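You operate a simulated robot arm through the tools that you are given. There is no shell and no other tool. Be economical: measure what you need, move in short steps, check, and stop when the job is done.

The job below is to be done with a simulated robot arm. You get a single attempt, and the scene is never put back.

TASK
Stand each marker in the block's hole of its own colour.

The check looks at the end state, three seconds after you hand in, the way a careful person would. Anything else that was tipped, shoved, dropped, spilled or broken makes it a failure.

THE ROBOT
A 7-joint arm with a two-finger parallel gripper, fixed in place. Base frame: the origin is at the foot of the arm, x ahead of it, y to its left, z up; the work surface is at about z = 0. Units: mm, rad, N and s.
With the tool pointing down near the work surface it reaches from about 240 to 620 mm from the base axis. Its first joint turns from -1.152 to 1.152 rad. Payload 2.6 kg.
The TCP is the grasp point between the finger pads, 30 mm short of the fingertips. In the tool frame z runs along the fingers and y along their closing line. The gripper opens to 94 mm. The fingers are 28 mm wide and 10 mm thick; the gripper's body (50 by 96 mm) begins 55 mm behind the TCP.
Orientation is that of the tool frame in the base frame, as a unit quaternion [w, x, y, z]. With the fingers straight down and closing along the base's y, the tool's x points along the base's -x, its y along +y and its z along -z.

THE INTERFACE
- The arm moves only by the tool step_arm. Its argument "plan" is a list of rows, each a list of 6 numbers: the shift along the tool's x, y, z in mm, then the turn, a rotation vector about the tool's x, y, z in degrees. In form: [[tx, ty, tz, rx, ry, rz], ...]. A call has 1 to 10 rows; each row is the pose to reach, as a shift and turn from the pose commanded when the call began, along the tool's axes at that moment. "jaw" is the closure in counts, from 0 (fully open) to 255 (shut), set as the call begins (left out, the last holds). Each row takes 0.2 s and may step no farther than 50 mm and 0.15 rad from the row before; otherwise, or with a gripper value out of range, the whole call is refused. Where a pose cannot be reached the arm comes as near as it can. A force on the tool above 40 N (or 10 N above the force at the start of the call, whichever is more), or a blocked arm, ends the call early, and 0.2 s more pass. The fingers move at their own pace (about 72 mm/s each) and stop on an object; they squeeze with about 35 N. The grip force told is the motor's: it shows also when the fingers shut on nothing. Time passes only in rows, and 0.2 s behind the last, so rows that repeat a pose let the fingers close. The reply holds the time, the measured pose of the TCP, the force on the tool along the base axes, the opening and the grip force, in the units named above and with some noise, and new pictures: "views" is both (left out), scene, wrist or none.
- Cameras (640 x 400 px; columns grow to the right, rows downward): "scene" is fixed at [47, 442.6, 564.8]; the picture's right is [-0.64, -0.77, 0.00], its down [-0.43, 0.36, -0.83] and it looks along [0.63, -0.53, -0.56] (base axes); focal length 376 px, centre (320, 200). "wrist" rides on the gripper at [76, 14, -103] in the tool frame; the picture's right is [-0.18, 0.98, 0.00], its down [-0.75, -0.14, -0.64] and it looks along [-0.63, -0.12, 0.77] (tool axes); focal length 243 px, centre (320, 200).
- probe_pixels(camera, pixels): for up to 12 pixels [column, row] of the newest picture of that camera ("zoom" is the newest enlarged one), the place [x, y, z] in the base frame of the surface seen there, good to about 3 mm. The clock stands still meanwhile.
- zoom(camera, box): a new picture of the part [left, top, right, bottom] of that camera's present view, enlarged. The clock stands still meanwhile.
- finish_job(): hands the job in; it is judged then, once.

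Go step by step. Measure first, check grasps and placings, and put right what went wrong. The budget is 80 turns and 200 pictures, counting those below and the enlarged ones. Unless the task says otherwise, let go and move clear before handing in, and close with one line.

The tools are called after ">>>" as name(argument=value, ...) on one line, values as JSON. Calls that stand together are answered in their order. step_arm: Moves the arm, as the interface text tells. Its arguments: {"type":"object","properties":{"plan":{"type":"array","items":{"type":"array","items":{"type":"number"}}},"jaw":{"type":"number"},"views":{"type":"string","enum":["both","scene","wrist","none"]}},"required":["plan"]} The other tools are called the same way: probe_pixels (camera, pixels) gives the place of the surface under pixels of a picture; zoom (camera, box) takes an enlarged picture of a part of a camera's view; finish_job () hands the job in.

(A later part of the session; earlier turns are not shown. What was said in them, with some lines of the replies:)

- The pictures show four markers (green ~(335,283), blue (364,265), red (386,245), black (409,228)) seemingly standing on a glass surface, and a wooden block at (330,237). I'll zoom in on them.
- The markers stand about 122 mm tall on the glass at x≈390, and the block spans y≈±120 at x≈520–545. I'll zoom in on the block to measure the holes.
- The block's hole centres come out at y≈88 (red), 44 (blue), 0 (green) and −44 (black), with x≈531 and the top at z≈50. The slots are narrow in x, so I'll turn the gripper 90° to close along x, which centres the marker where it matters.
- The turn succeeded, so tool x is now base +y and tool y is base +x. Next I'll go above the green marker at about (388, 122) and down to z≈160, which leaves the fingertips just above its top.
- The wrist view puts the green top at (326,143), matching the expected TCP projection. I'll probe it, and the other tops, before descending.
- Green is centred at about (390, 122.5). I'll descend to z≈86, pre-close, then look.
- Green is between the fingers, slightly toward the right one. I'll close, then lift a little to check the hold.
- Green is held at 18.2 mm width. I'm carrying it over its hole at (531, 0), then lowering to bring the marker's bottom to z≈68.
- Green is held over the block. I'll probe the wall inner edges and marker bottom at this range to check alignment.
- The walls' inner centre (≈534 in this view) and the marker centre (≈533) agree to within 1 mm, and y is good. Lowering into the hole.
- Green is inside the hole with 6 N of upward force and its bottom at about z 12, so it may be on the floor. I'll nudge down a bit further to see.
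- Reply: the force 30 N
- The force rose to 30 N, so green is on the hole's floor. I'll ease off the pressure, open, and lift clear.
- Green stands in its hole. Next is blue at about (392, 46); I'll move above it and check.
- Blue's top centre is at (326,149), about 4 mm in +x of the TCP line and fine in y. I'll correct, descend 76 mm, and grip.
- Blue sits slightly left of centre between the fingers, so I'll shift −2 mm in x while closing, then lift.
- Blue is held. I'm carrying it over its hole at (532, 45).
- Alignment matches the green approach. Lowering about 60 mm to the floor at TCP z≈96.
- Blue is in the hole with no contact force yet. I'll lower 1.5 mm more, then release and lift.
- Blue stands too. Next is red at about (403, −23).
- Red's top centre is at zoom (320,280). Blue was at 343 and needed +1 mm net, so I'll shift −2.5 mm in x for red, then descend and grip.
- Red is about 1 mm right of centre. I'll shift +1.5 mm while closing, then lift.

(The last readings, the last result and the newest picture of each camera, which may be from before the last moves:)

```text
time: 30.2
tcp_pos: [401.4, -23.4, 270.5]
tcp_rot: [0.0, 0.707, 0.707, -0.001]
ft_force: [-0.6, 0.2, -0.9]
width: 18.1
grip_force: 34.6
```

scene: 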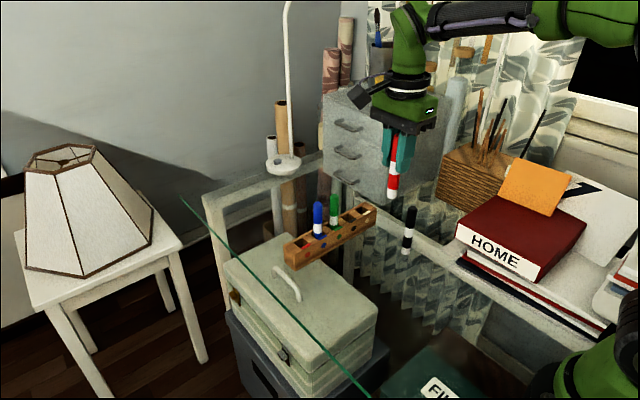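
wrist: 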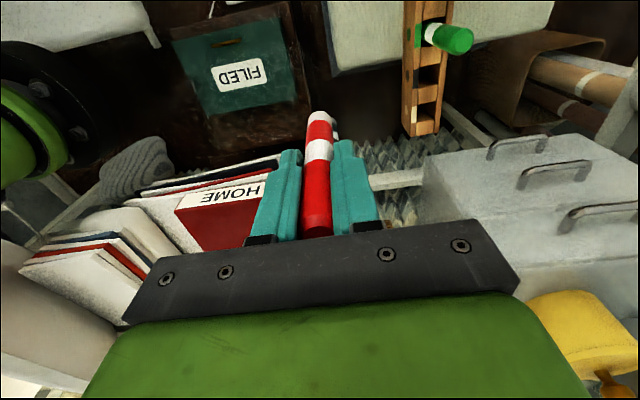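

Red is held. I'm carrying it to its hole at (532, 89).

>>> step_arm(plan=[[28, 32.5, 0, 0, 0, 0], [56, 65, 0, 0, 0, 0], [84, 97.5, 0, 0, 0, 0], [112, 130, 0, 0, 0, 0], [112, 130, 40, 0, 0, 0], [112, 130, 80, 0, 0, 0], [112, 130, 113, 0, 0, 0], [112, 130, 113, 0, 0, 0], [112, 130, 113, 0, 0, 0]])

>>> zoom(camera="wrist", box=[240, 60, 432, 180])

>>> zoom(camera="scene", box=[280, 180, 384, 275])

```text
time: 32.2
tcp_pos: [532.4, 87.4, 157.8]
tcp_rot: [0.001, 0.707, 0.707, 0.0]
ft_force: [-0.4, 0.6, -0.2]
width: 18.6
grip_force: 35.3
```

scene: 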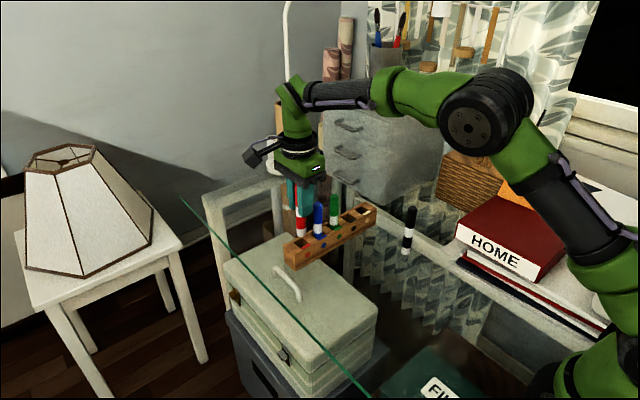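
wrist: 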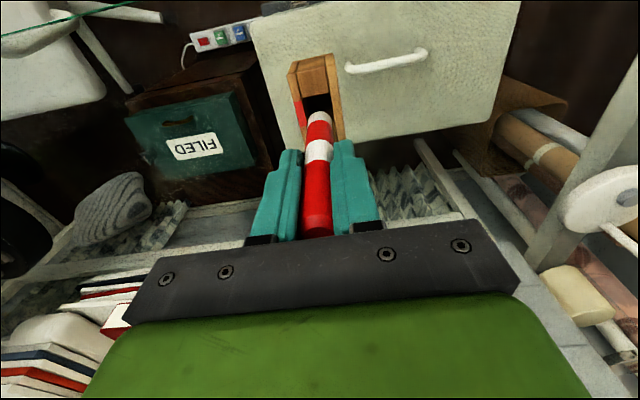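

```text
3.33 times, centred on (336, 120) of wrist
```

zoom: 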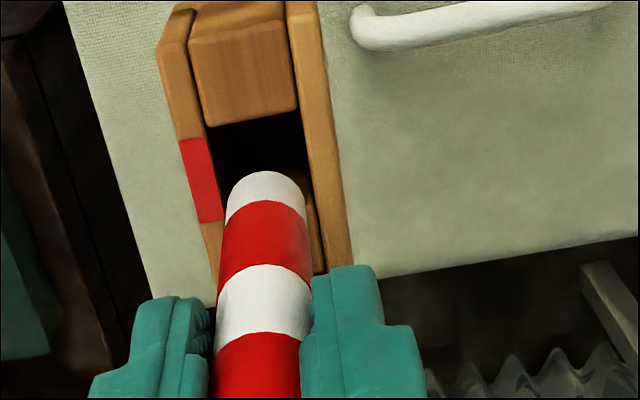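

```text
4.21 times, centred on (332, 228) of scene
```

zoom: 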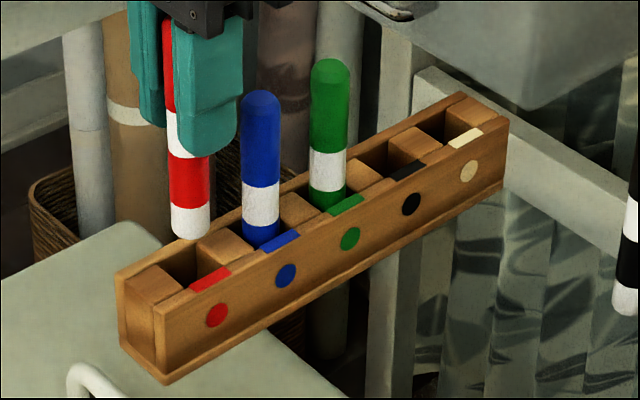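

The block appears about 2 mm further left here than for blue (red strip at 180–213 versus 192–225), and the TCP reads 532.4. I'll shift −2 mm in x and lower partway, then check.

>>> step_arm(plan=[[0, -2, 0, 0, 0, 0], [0, -2, 0, 0, 0, 0], [0, -2, 12, 0, 0, 0], [0, -2, 12, 0, 0, 0]], views="wrist")

>>> zoom(camera="wrist", box=[240, 60, 432, 180])

```text
time: 33.2
tcp_pos: [529.3, 87.3, 144.4]
tcp_rot: [0.0, 0.707, 0.707, 0.0]
ft_force: [-0.2, -0.6, 1.1]
width: 18.4
grip_force: 35.3
```

wrist: 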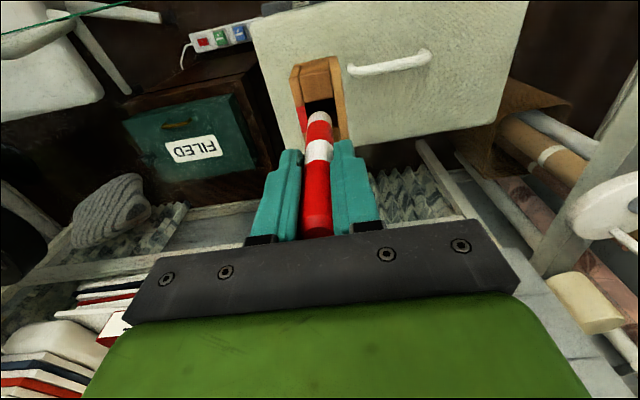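

```text
3.33 times, centred on (336, 120) of wrist
```

zoom: 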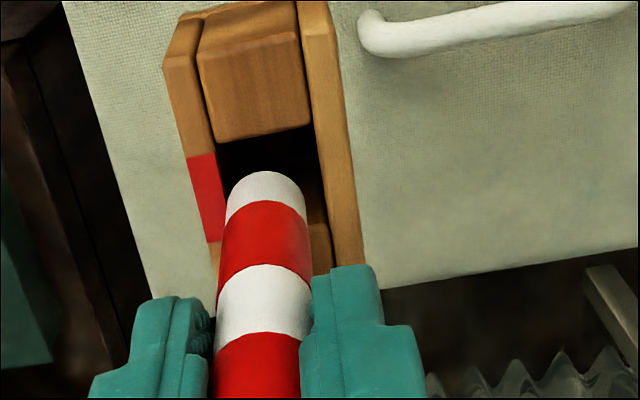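

Red is centred between the slot walls, at about 232 on the left and 325 on the right around the marker. Lowering on in.

>>> step_arm(plan=[[0.5, 0, 12, 0, 0, 0], [0.5, 0, 24, 0, 0, 0], [0.5, 0, 36, 0, 0, 0], [0.5, 0, 46, 0, 0, 0], [0.5, 0, 49.5, 0, 0, 0], [0.5, 0, 49.5, 0, 0, 0]])

>>> zoom(camera="wrist", box=[240, 60, 432, 180])

```text
time: 34.6
tcp_pos: [529.8, 88.0, 94.2]
tcp_rot: [-0.001, 0.708, 0.707, 0.0]
ft_force: [0.4, 0.0, -0.5]
width: 18.2
grip_force: 35.2
```

scene: 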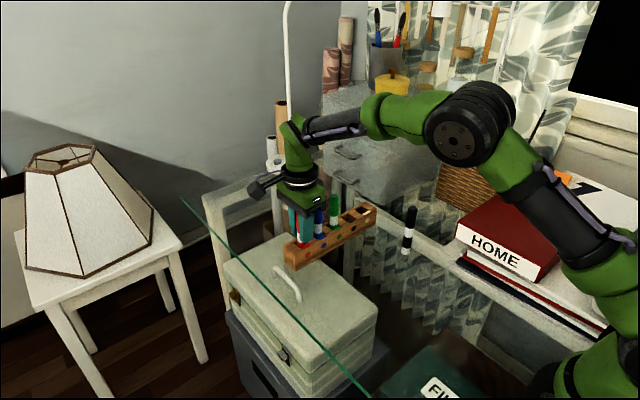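
wrist: 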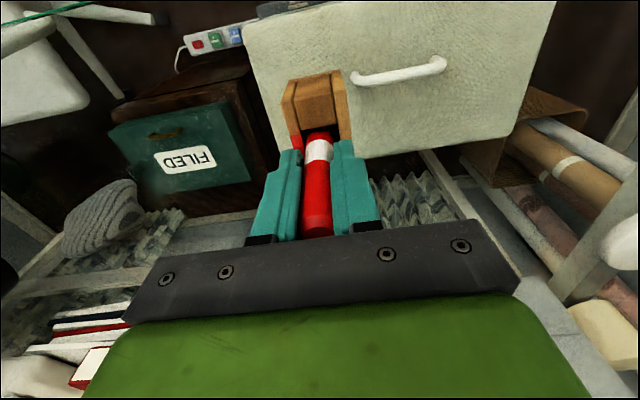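

```text
3.33 times, centred on (336, 120) of wrist
```

zoom: 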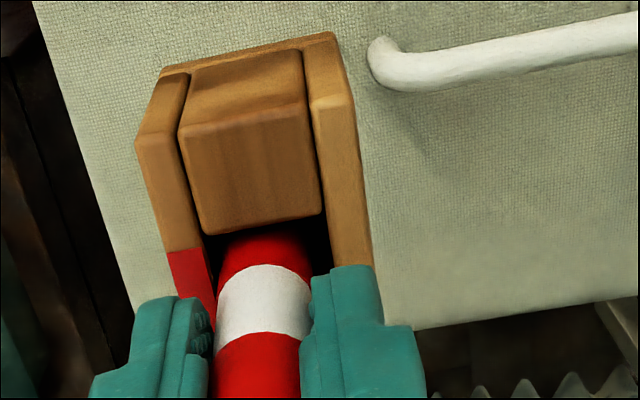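

Red is in its hole and near the floor. I'll lower 1 mm, then release and lift.

>>> step_arm(plan=[[0, 0, 1, 0, 0, 0], [0, 0, 1, 0, 0, 0]], views="none")

>>> step_arm(plan=[[0, 0, 0, 0, 0, 0], [0, 0, 0, 0, 0, 0], [0, 0, -30, 0, 0, 0], [0, 0, -70, 0, 0, 0], [0, 0, -110, 0, 0, 0], [0, 0, -142, 0, 0, 0]], jaw=130)

>>> zoom(camera="scene", box=[280, 180, 424, 275])

```text
time: 35.2
tcp_pos: [530.0, 89.0, 94.5]
tcp_rot: [-0.001, 0.707, 0.707, -0.001]
ft_force: [-0.8, 0.2, 2.8]
width: 18.0
grip_force: 35.1
```

```text
time: 36.6
tcp_pos: [528.8, 88.1, 237.6]
tcp_rot: [0.0, 0.706, 0.708, 0.0]
ft_force: [-0.3, 0.6, 0.3]
width: 46.1
grip_force: 0.1
```

scene: 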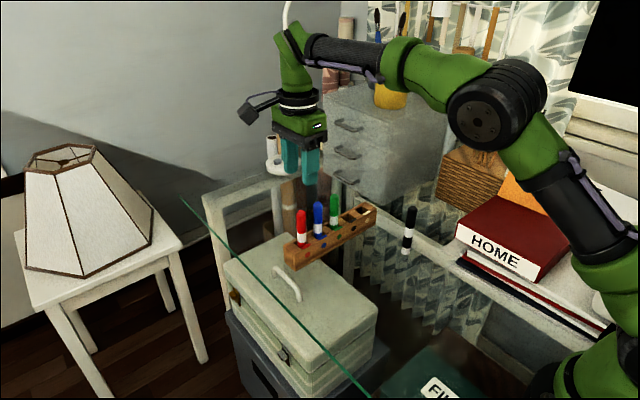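
wrist: 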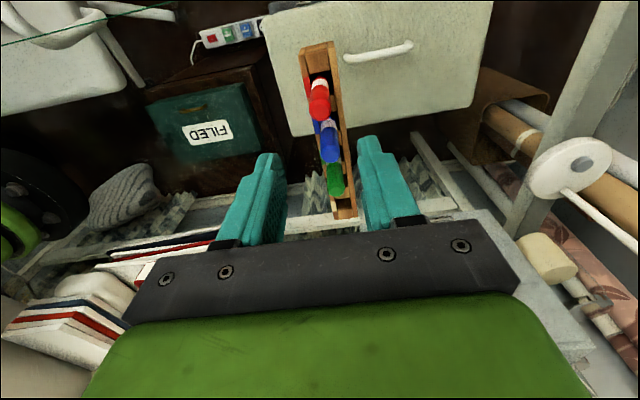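

```text
4.21 times, centred on (352, 228) of scene
```

zoom: 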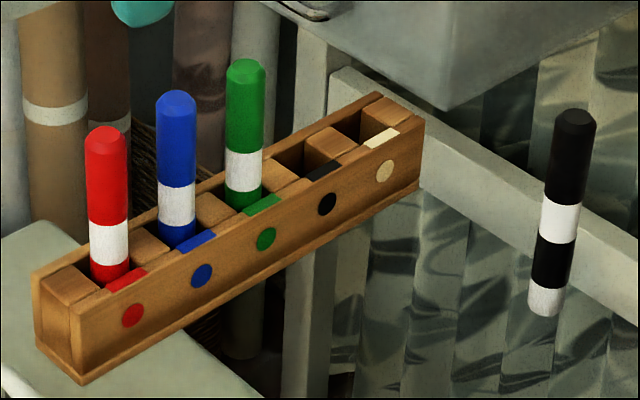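

Three are placed. Last is black at about (403, −97).

>>> step_arm(plan=[[-31, -21, 0, 0, 0, 0], [-62, -42, 0, 0, 0, 0], [-93, -63, 0, 0, 0, 0], [-124, -84, 0, 0, 0, 0], [-155, -106, 0, 0, 0, 0], [-186.5, -127, 0, 0, 0, 0], [-186.5, -127, 38, 0, 0, 0], [-186.5, -127, 75.5, 0, 0, 0], [-186.5, -127, 75.5, 0, 0, 0], [-186.5, -127, 75.5, 0, 0, 0]])

>>> zoom(camera="wrist", box=[240, 80, 400, 180])

```text
time: 38.8
tcp_pos: [403.5, -95.1, 160.8]
tcp_rot: [0.001, 0.707, 0.707, 0.0]
ft_force: [0.2, 1.3, 0.3]
width: 46.0
grip_force: 0.1
```

scene: 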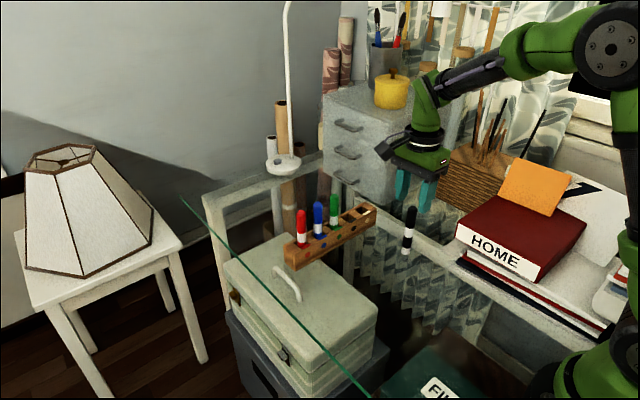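
wrist: 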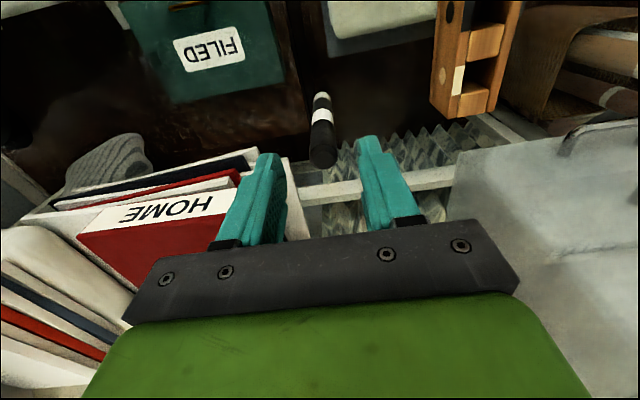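

```text
4.00 times, centred on (320, 130) of wrist
```

zoom: 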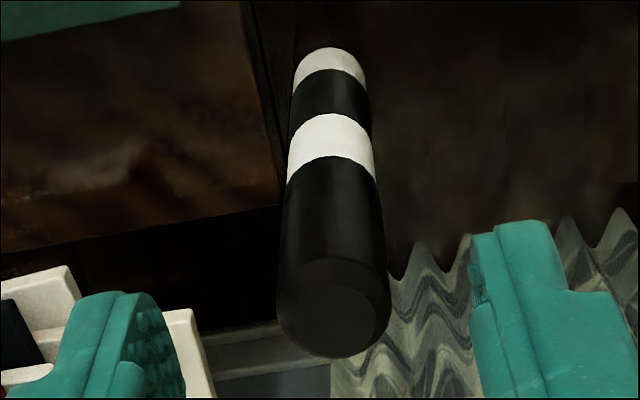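

Black's top is at zoom (333,312), so it lies about 6 mm further −y and +1 mm x. I'll check the book's clearance to the fingers first.

>>> probe_pixels(camera="wrist", pixels=[[323, 158], [236, 170], [250, 155], [215, 195], [290, 165], [310, 190], [90, 225], [110, 265]])

>>> probe_pixels(camera="scene", pixels=[[456, 228], [460, 258], [500, 195], [452, 240], [411, 207]])

```text
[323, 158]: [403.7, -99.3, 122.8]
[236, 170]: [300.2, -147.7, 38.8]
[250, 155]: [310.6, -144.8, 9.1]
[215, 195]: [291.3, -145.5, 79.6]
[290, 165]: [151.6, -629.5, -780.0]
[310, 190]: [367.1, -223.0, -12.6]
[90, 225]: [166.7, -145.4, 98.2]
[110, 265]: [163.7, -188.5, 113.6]
```

```text
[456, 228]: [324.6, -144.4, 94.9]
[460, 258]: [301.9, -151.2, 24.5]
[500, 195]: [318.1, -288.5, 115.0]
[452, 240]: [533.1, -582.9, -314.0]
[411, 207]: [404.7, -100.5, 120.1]
```

The book ends at x≈325 and the fingers reach only x≈370, so it's clear. Shifting and descending on black.

>>> step_arm(plan=[[-5, 1, 0, 0, 0, 0], [-5, 1, 38, 0, 0, 0], [-5, 1, 76, 0, 0, 0], [-5, 1, 76, 0, 0, 0]], views="wrist")

>>> zoom(camera="wrist", box=[200, 100, 440, 250])

```text
time: 39.8
tcp_pos: [401.5, -101.4, 86.1]
tcp_rot: [0.0, 0.707, 0.707, 0.0]
ft_force: [0.2, -0.5, 0.0]
width: 46.0
grip_force: 0.0
```

wrist: 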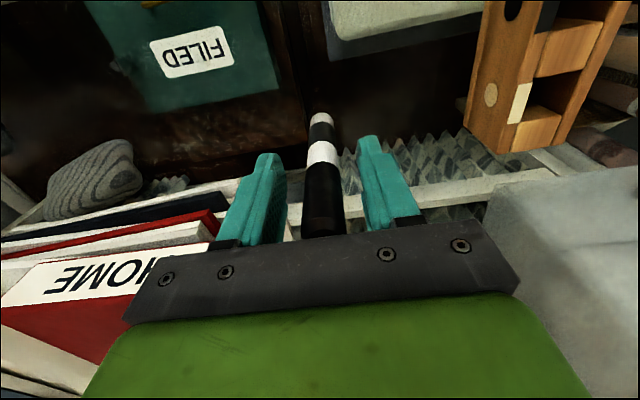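

```text
2.67 times, centred on (320, 175) of wrist
```

zoom: 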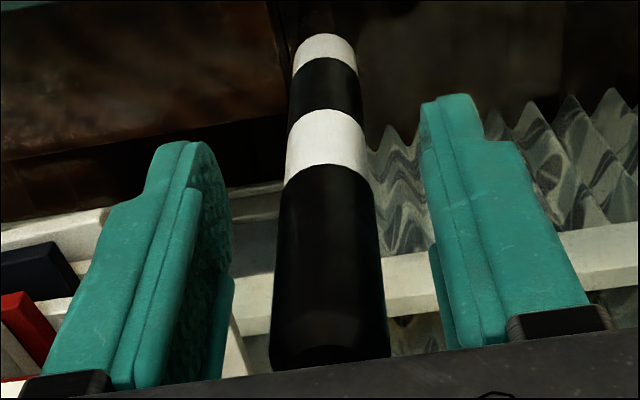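

Black is nearly centred between the fingers. Closing, then lifting.

>>> step_arm(plan=[[-0.5, -0.5, 0, 0, 0, 0], [-0.5, -0.5, 0, 0, 0, 0], [-0.5, -0.5, 0, 0, 0, 0], [-0.5, -0.5, 0, 0, 0, 0]], jaw=255, views="none")

>>> step_arm(plan=[[0, 0, -40, 0, 0, 0], [0, 0, -80, 0, 0, 0], [0, 0, -120, 0, 0, 0], [0, 0, -150, 0, 0, 0], [0, 0, -150, 0, 0, 0]])

```text
time: 40.8
tcp_pos: [402.9, -102.8, 85.6]
tcp_rot: [0.0, 0.707, 0.707, 0.0]
ft_force: [-0.1, 0.1, 0.4]
width: 18.5
grip_force: 34.7
```

```text
time: 42.0
tcp_pos: [402.9, -103.3, 234.9]
tcp_rot: [0.0, 0.707, 0.707, -0.001]
ft_force: [0.6, 0.1, 0.6]
width: 18.1
grip_force: 34.9
```

scene: 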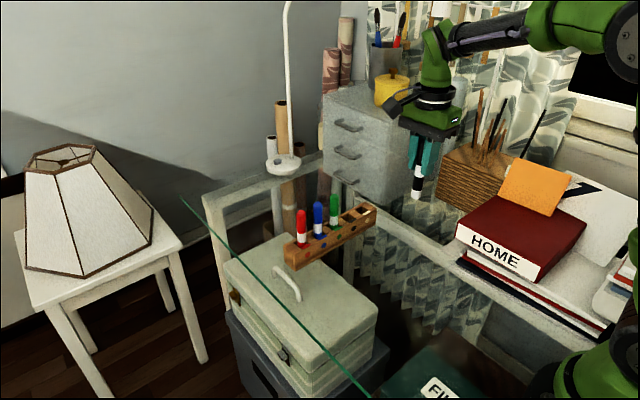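
wrist: 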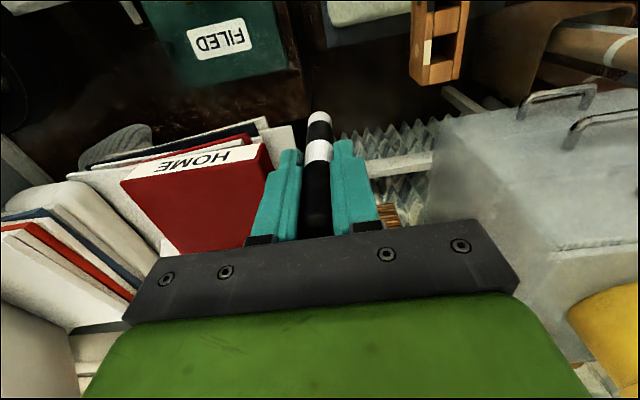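

Black is held. I'll check the drawer cabinet's position before moving near it.

>>> probe_pixels(camera="scene", pixels=[[326, 95], [390, 120], [390, 190], [330, 170], [404, 115], [388, 93]])

>>> probe_pixels(camera="wrist", pixels=[[440, 150], [560, 150], [500, 115], [620, 210], [470, 210]])

```text
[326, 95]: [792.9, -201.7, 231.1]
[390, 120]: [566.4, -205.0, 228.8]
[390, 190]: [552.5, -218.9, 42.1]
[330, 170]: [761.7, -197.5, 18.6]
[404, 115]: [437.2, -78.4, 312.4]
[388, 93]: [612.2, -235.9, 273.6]
```

```text
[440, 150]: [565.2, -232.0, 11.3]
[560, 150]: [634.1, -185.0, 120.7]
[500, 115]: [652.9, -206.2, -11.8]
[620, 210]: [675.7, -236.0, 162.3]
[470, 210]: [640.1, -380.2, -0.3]
```

The cabinet starts at y<−185, well clear. I'm carrying black over its hole at (531, −44).

>>> step_arm(plan=[[15, 32, 0, 0, 0, 0], [30, 64, 0, 0, 0, 0], [45, 96, 0, 0, 0, 0], [58.5, 127.5, 0, 0, 0, 0], [58.5, 127.5, 0, 0, 0, 0], [58.5, 127.5, 40, 0, 0, 0], [58.5, 127.5, 78, 0, 0, 0], [58.5, 127.5, 78, 0, 0, 0], [58.5, 127.5, 78, 0, 0, 0]])

>>> zoom(camera="wrist", box=[240, 60, 432, 180])

>>> zoom(camera="scene", box=[280, 180, 384, 275])

```text
time: 44.0
tcp_pos: [531.0, -43.7, 156.8]
tcp_rot: [0.0, 0.707, 0.707, 0.0]
ft_force: [0.4, 0.6, -0.3]
width: 18.2
grip_force: 34.9
```

scene: 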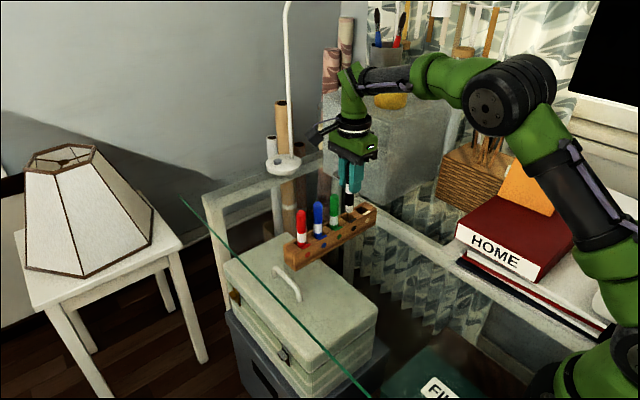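
wrist: 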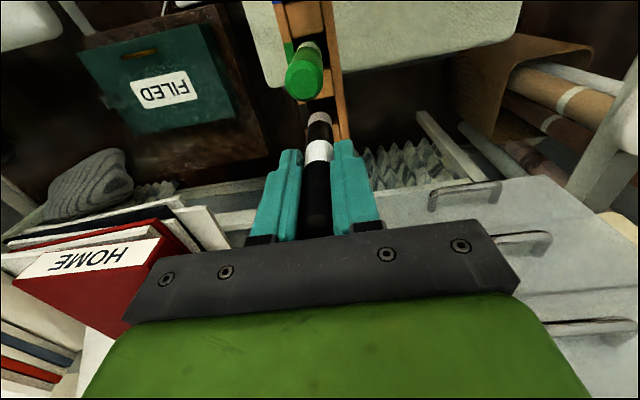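

```text
3.33 times, centred on (336, 120) of wrist
```

zoom: 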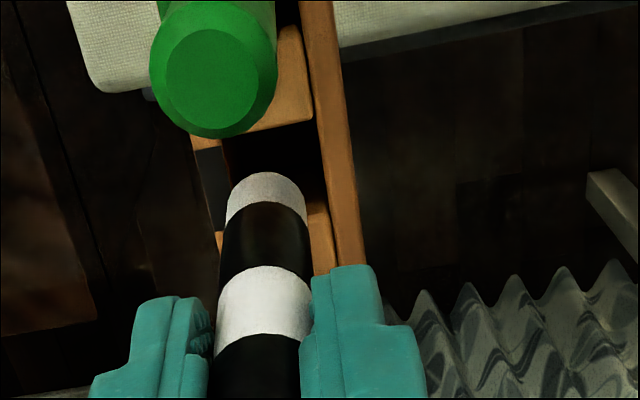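

```text
4.21 times, centred on (332, 228) of scene
```

zoom: 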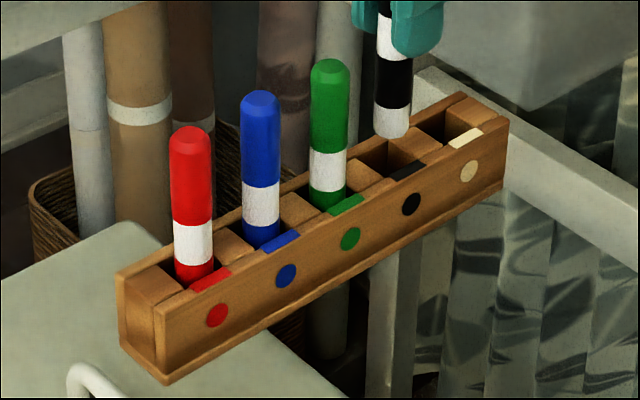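

The view matches blue's good approach. Lowering black into its hole.

>>> step_arm(plan=[[0, 0, 15, 0, 0, 0], [0, 0, 30, 0, 0, 0], [0, 0, 42, 0, 0, 0], [0, 0, 54, 0, 0, 0], [0, 0, 61, 0, 0, 0], [0, 0, 62, 0, 0, 0], [0, 0, 62, 0, 0, 0]])

>>> zoom(camera="wrist", box=[240, 60, 432, 180])

```text
time: 45.6
tcp_pos: [531.5, -44.4, 94.2]
tcp_rot: [-0.001, 0.708, 0.707, -0.001]
ft_force: [-0.2, -0.9, -0.2]
width: 18.4
grip_force: 35.7
```

scene: 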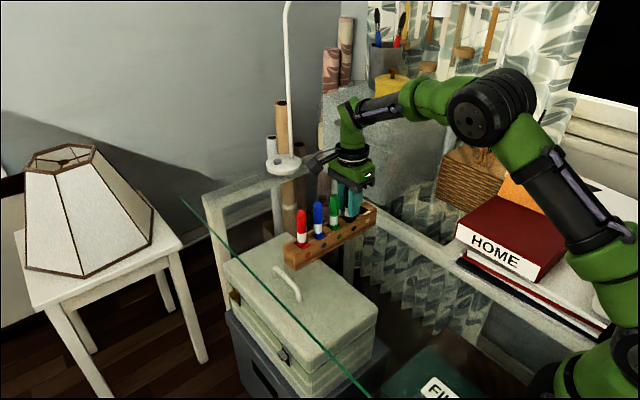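
wrist: 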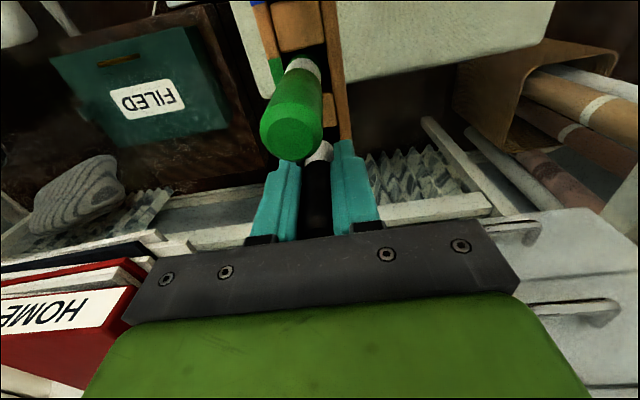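

```text
3.33 times, centred on (336, 120) of wrist
```

zoom: 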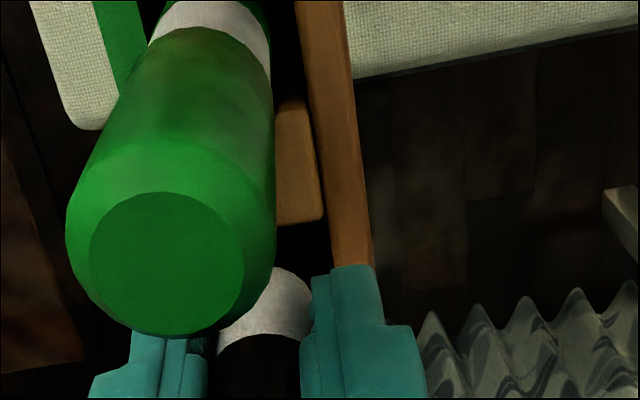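

Black is in with no side forces. Lowering 1 mm more, then releasing and lifting.

>>> step_arm(plan=[[0, 0, 1, 0, 0, 0], [0, 0, 1, 0, 0, 0]], views="none")

>>> step_arm(plan=[[0, 0, 0, 0, 0, 0], [0, 0, 0, 0, 0, 0], [0, 0, -30, 0, 0, 0], [0, 0, -70, 0, 0, 0], [0, 0, -110, 0, 0, 0], [0, 0, -150, 0, 0, 0], [0, 0, -190, 0, 0, 0], [0, 0, -190, 0, 0, 0]], jaw=130)

>>> zoom(camera="scene", box=[280, 180, 424, 275])

```text
time: 46.2
tcp_pos: [531.5, -44.2, 94.0]
tcp_rot: [0.0, 0.707, 0.708, 0.0]
ft_force: [-1.8, 1.1, 4.3]
width: 18.3
grip_force: 35.0
```

```text
time: 48.0
tcp_pos: [531.9, -45.0, 281.7]
tcp_rot: [0.001, 0.707, 0.707, 0.0]
ft_force: [-0.7, 0.2, 0.4]
width: 46.0
grip_force: 0.0
```

scene: 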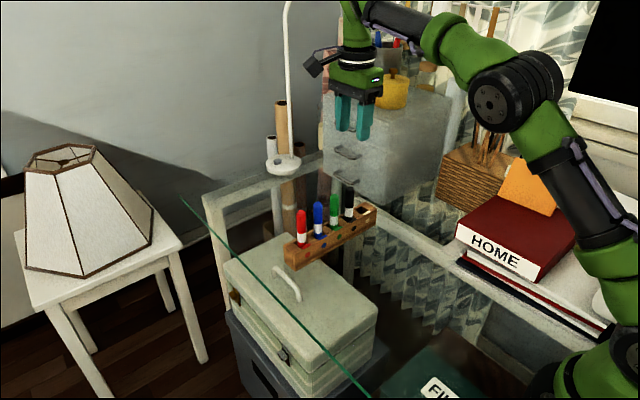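
wrist: 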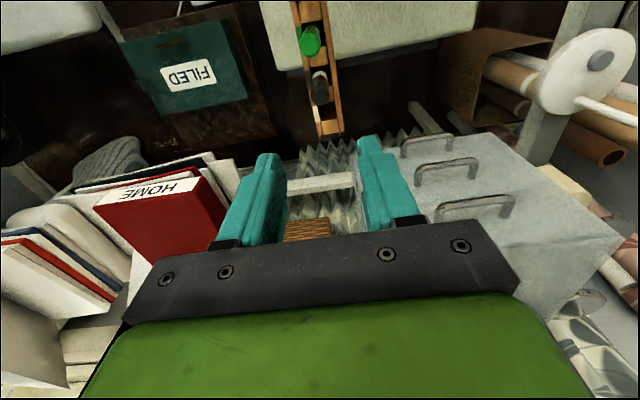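

```text
4.21 times, centred on (352, 228) of scene
```

zoom: 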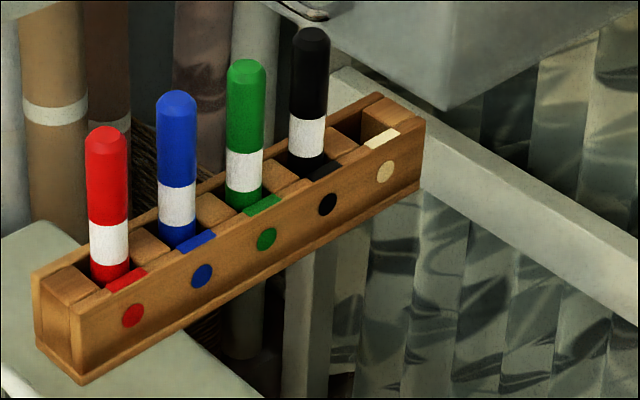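

All four markers stand upright in their own-coloured holes, the block is where it was, and the gripper is empty and clear. Handing in.

>>> finish_job()

```text
The job is handed in.
```

The red, blue, green and black markers each stand in the block's hole of their own colour. Nothing else was disturbed, and the job is handed in.
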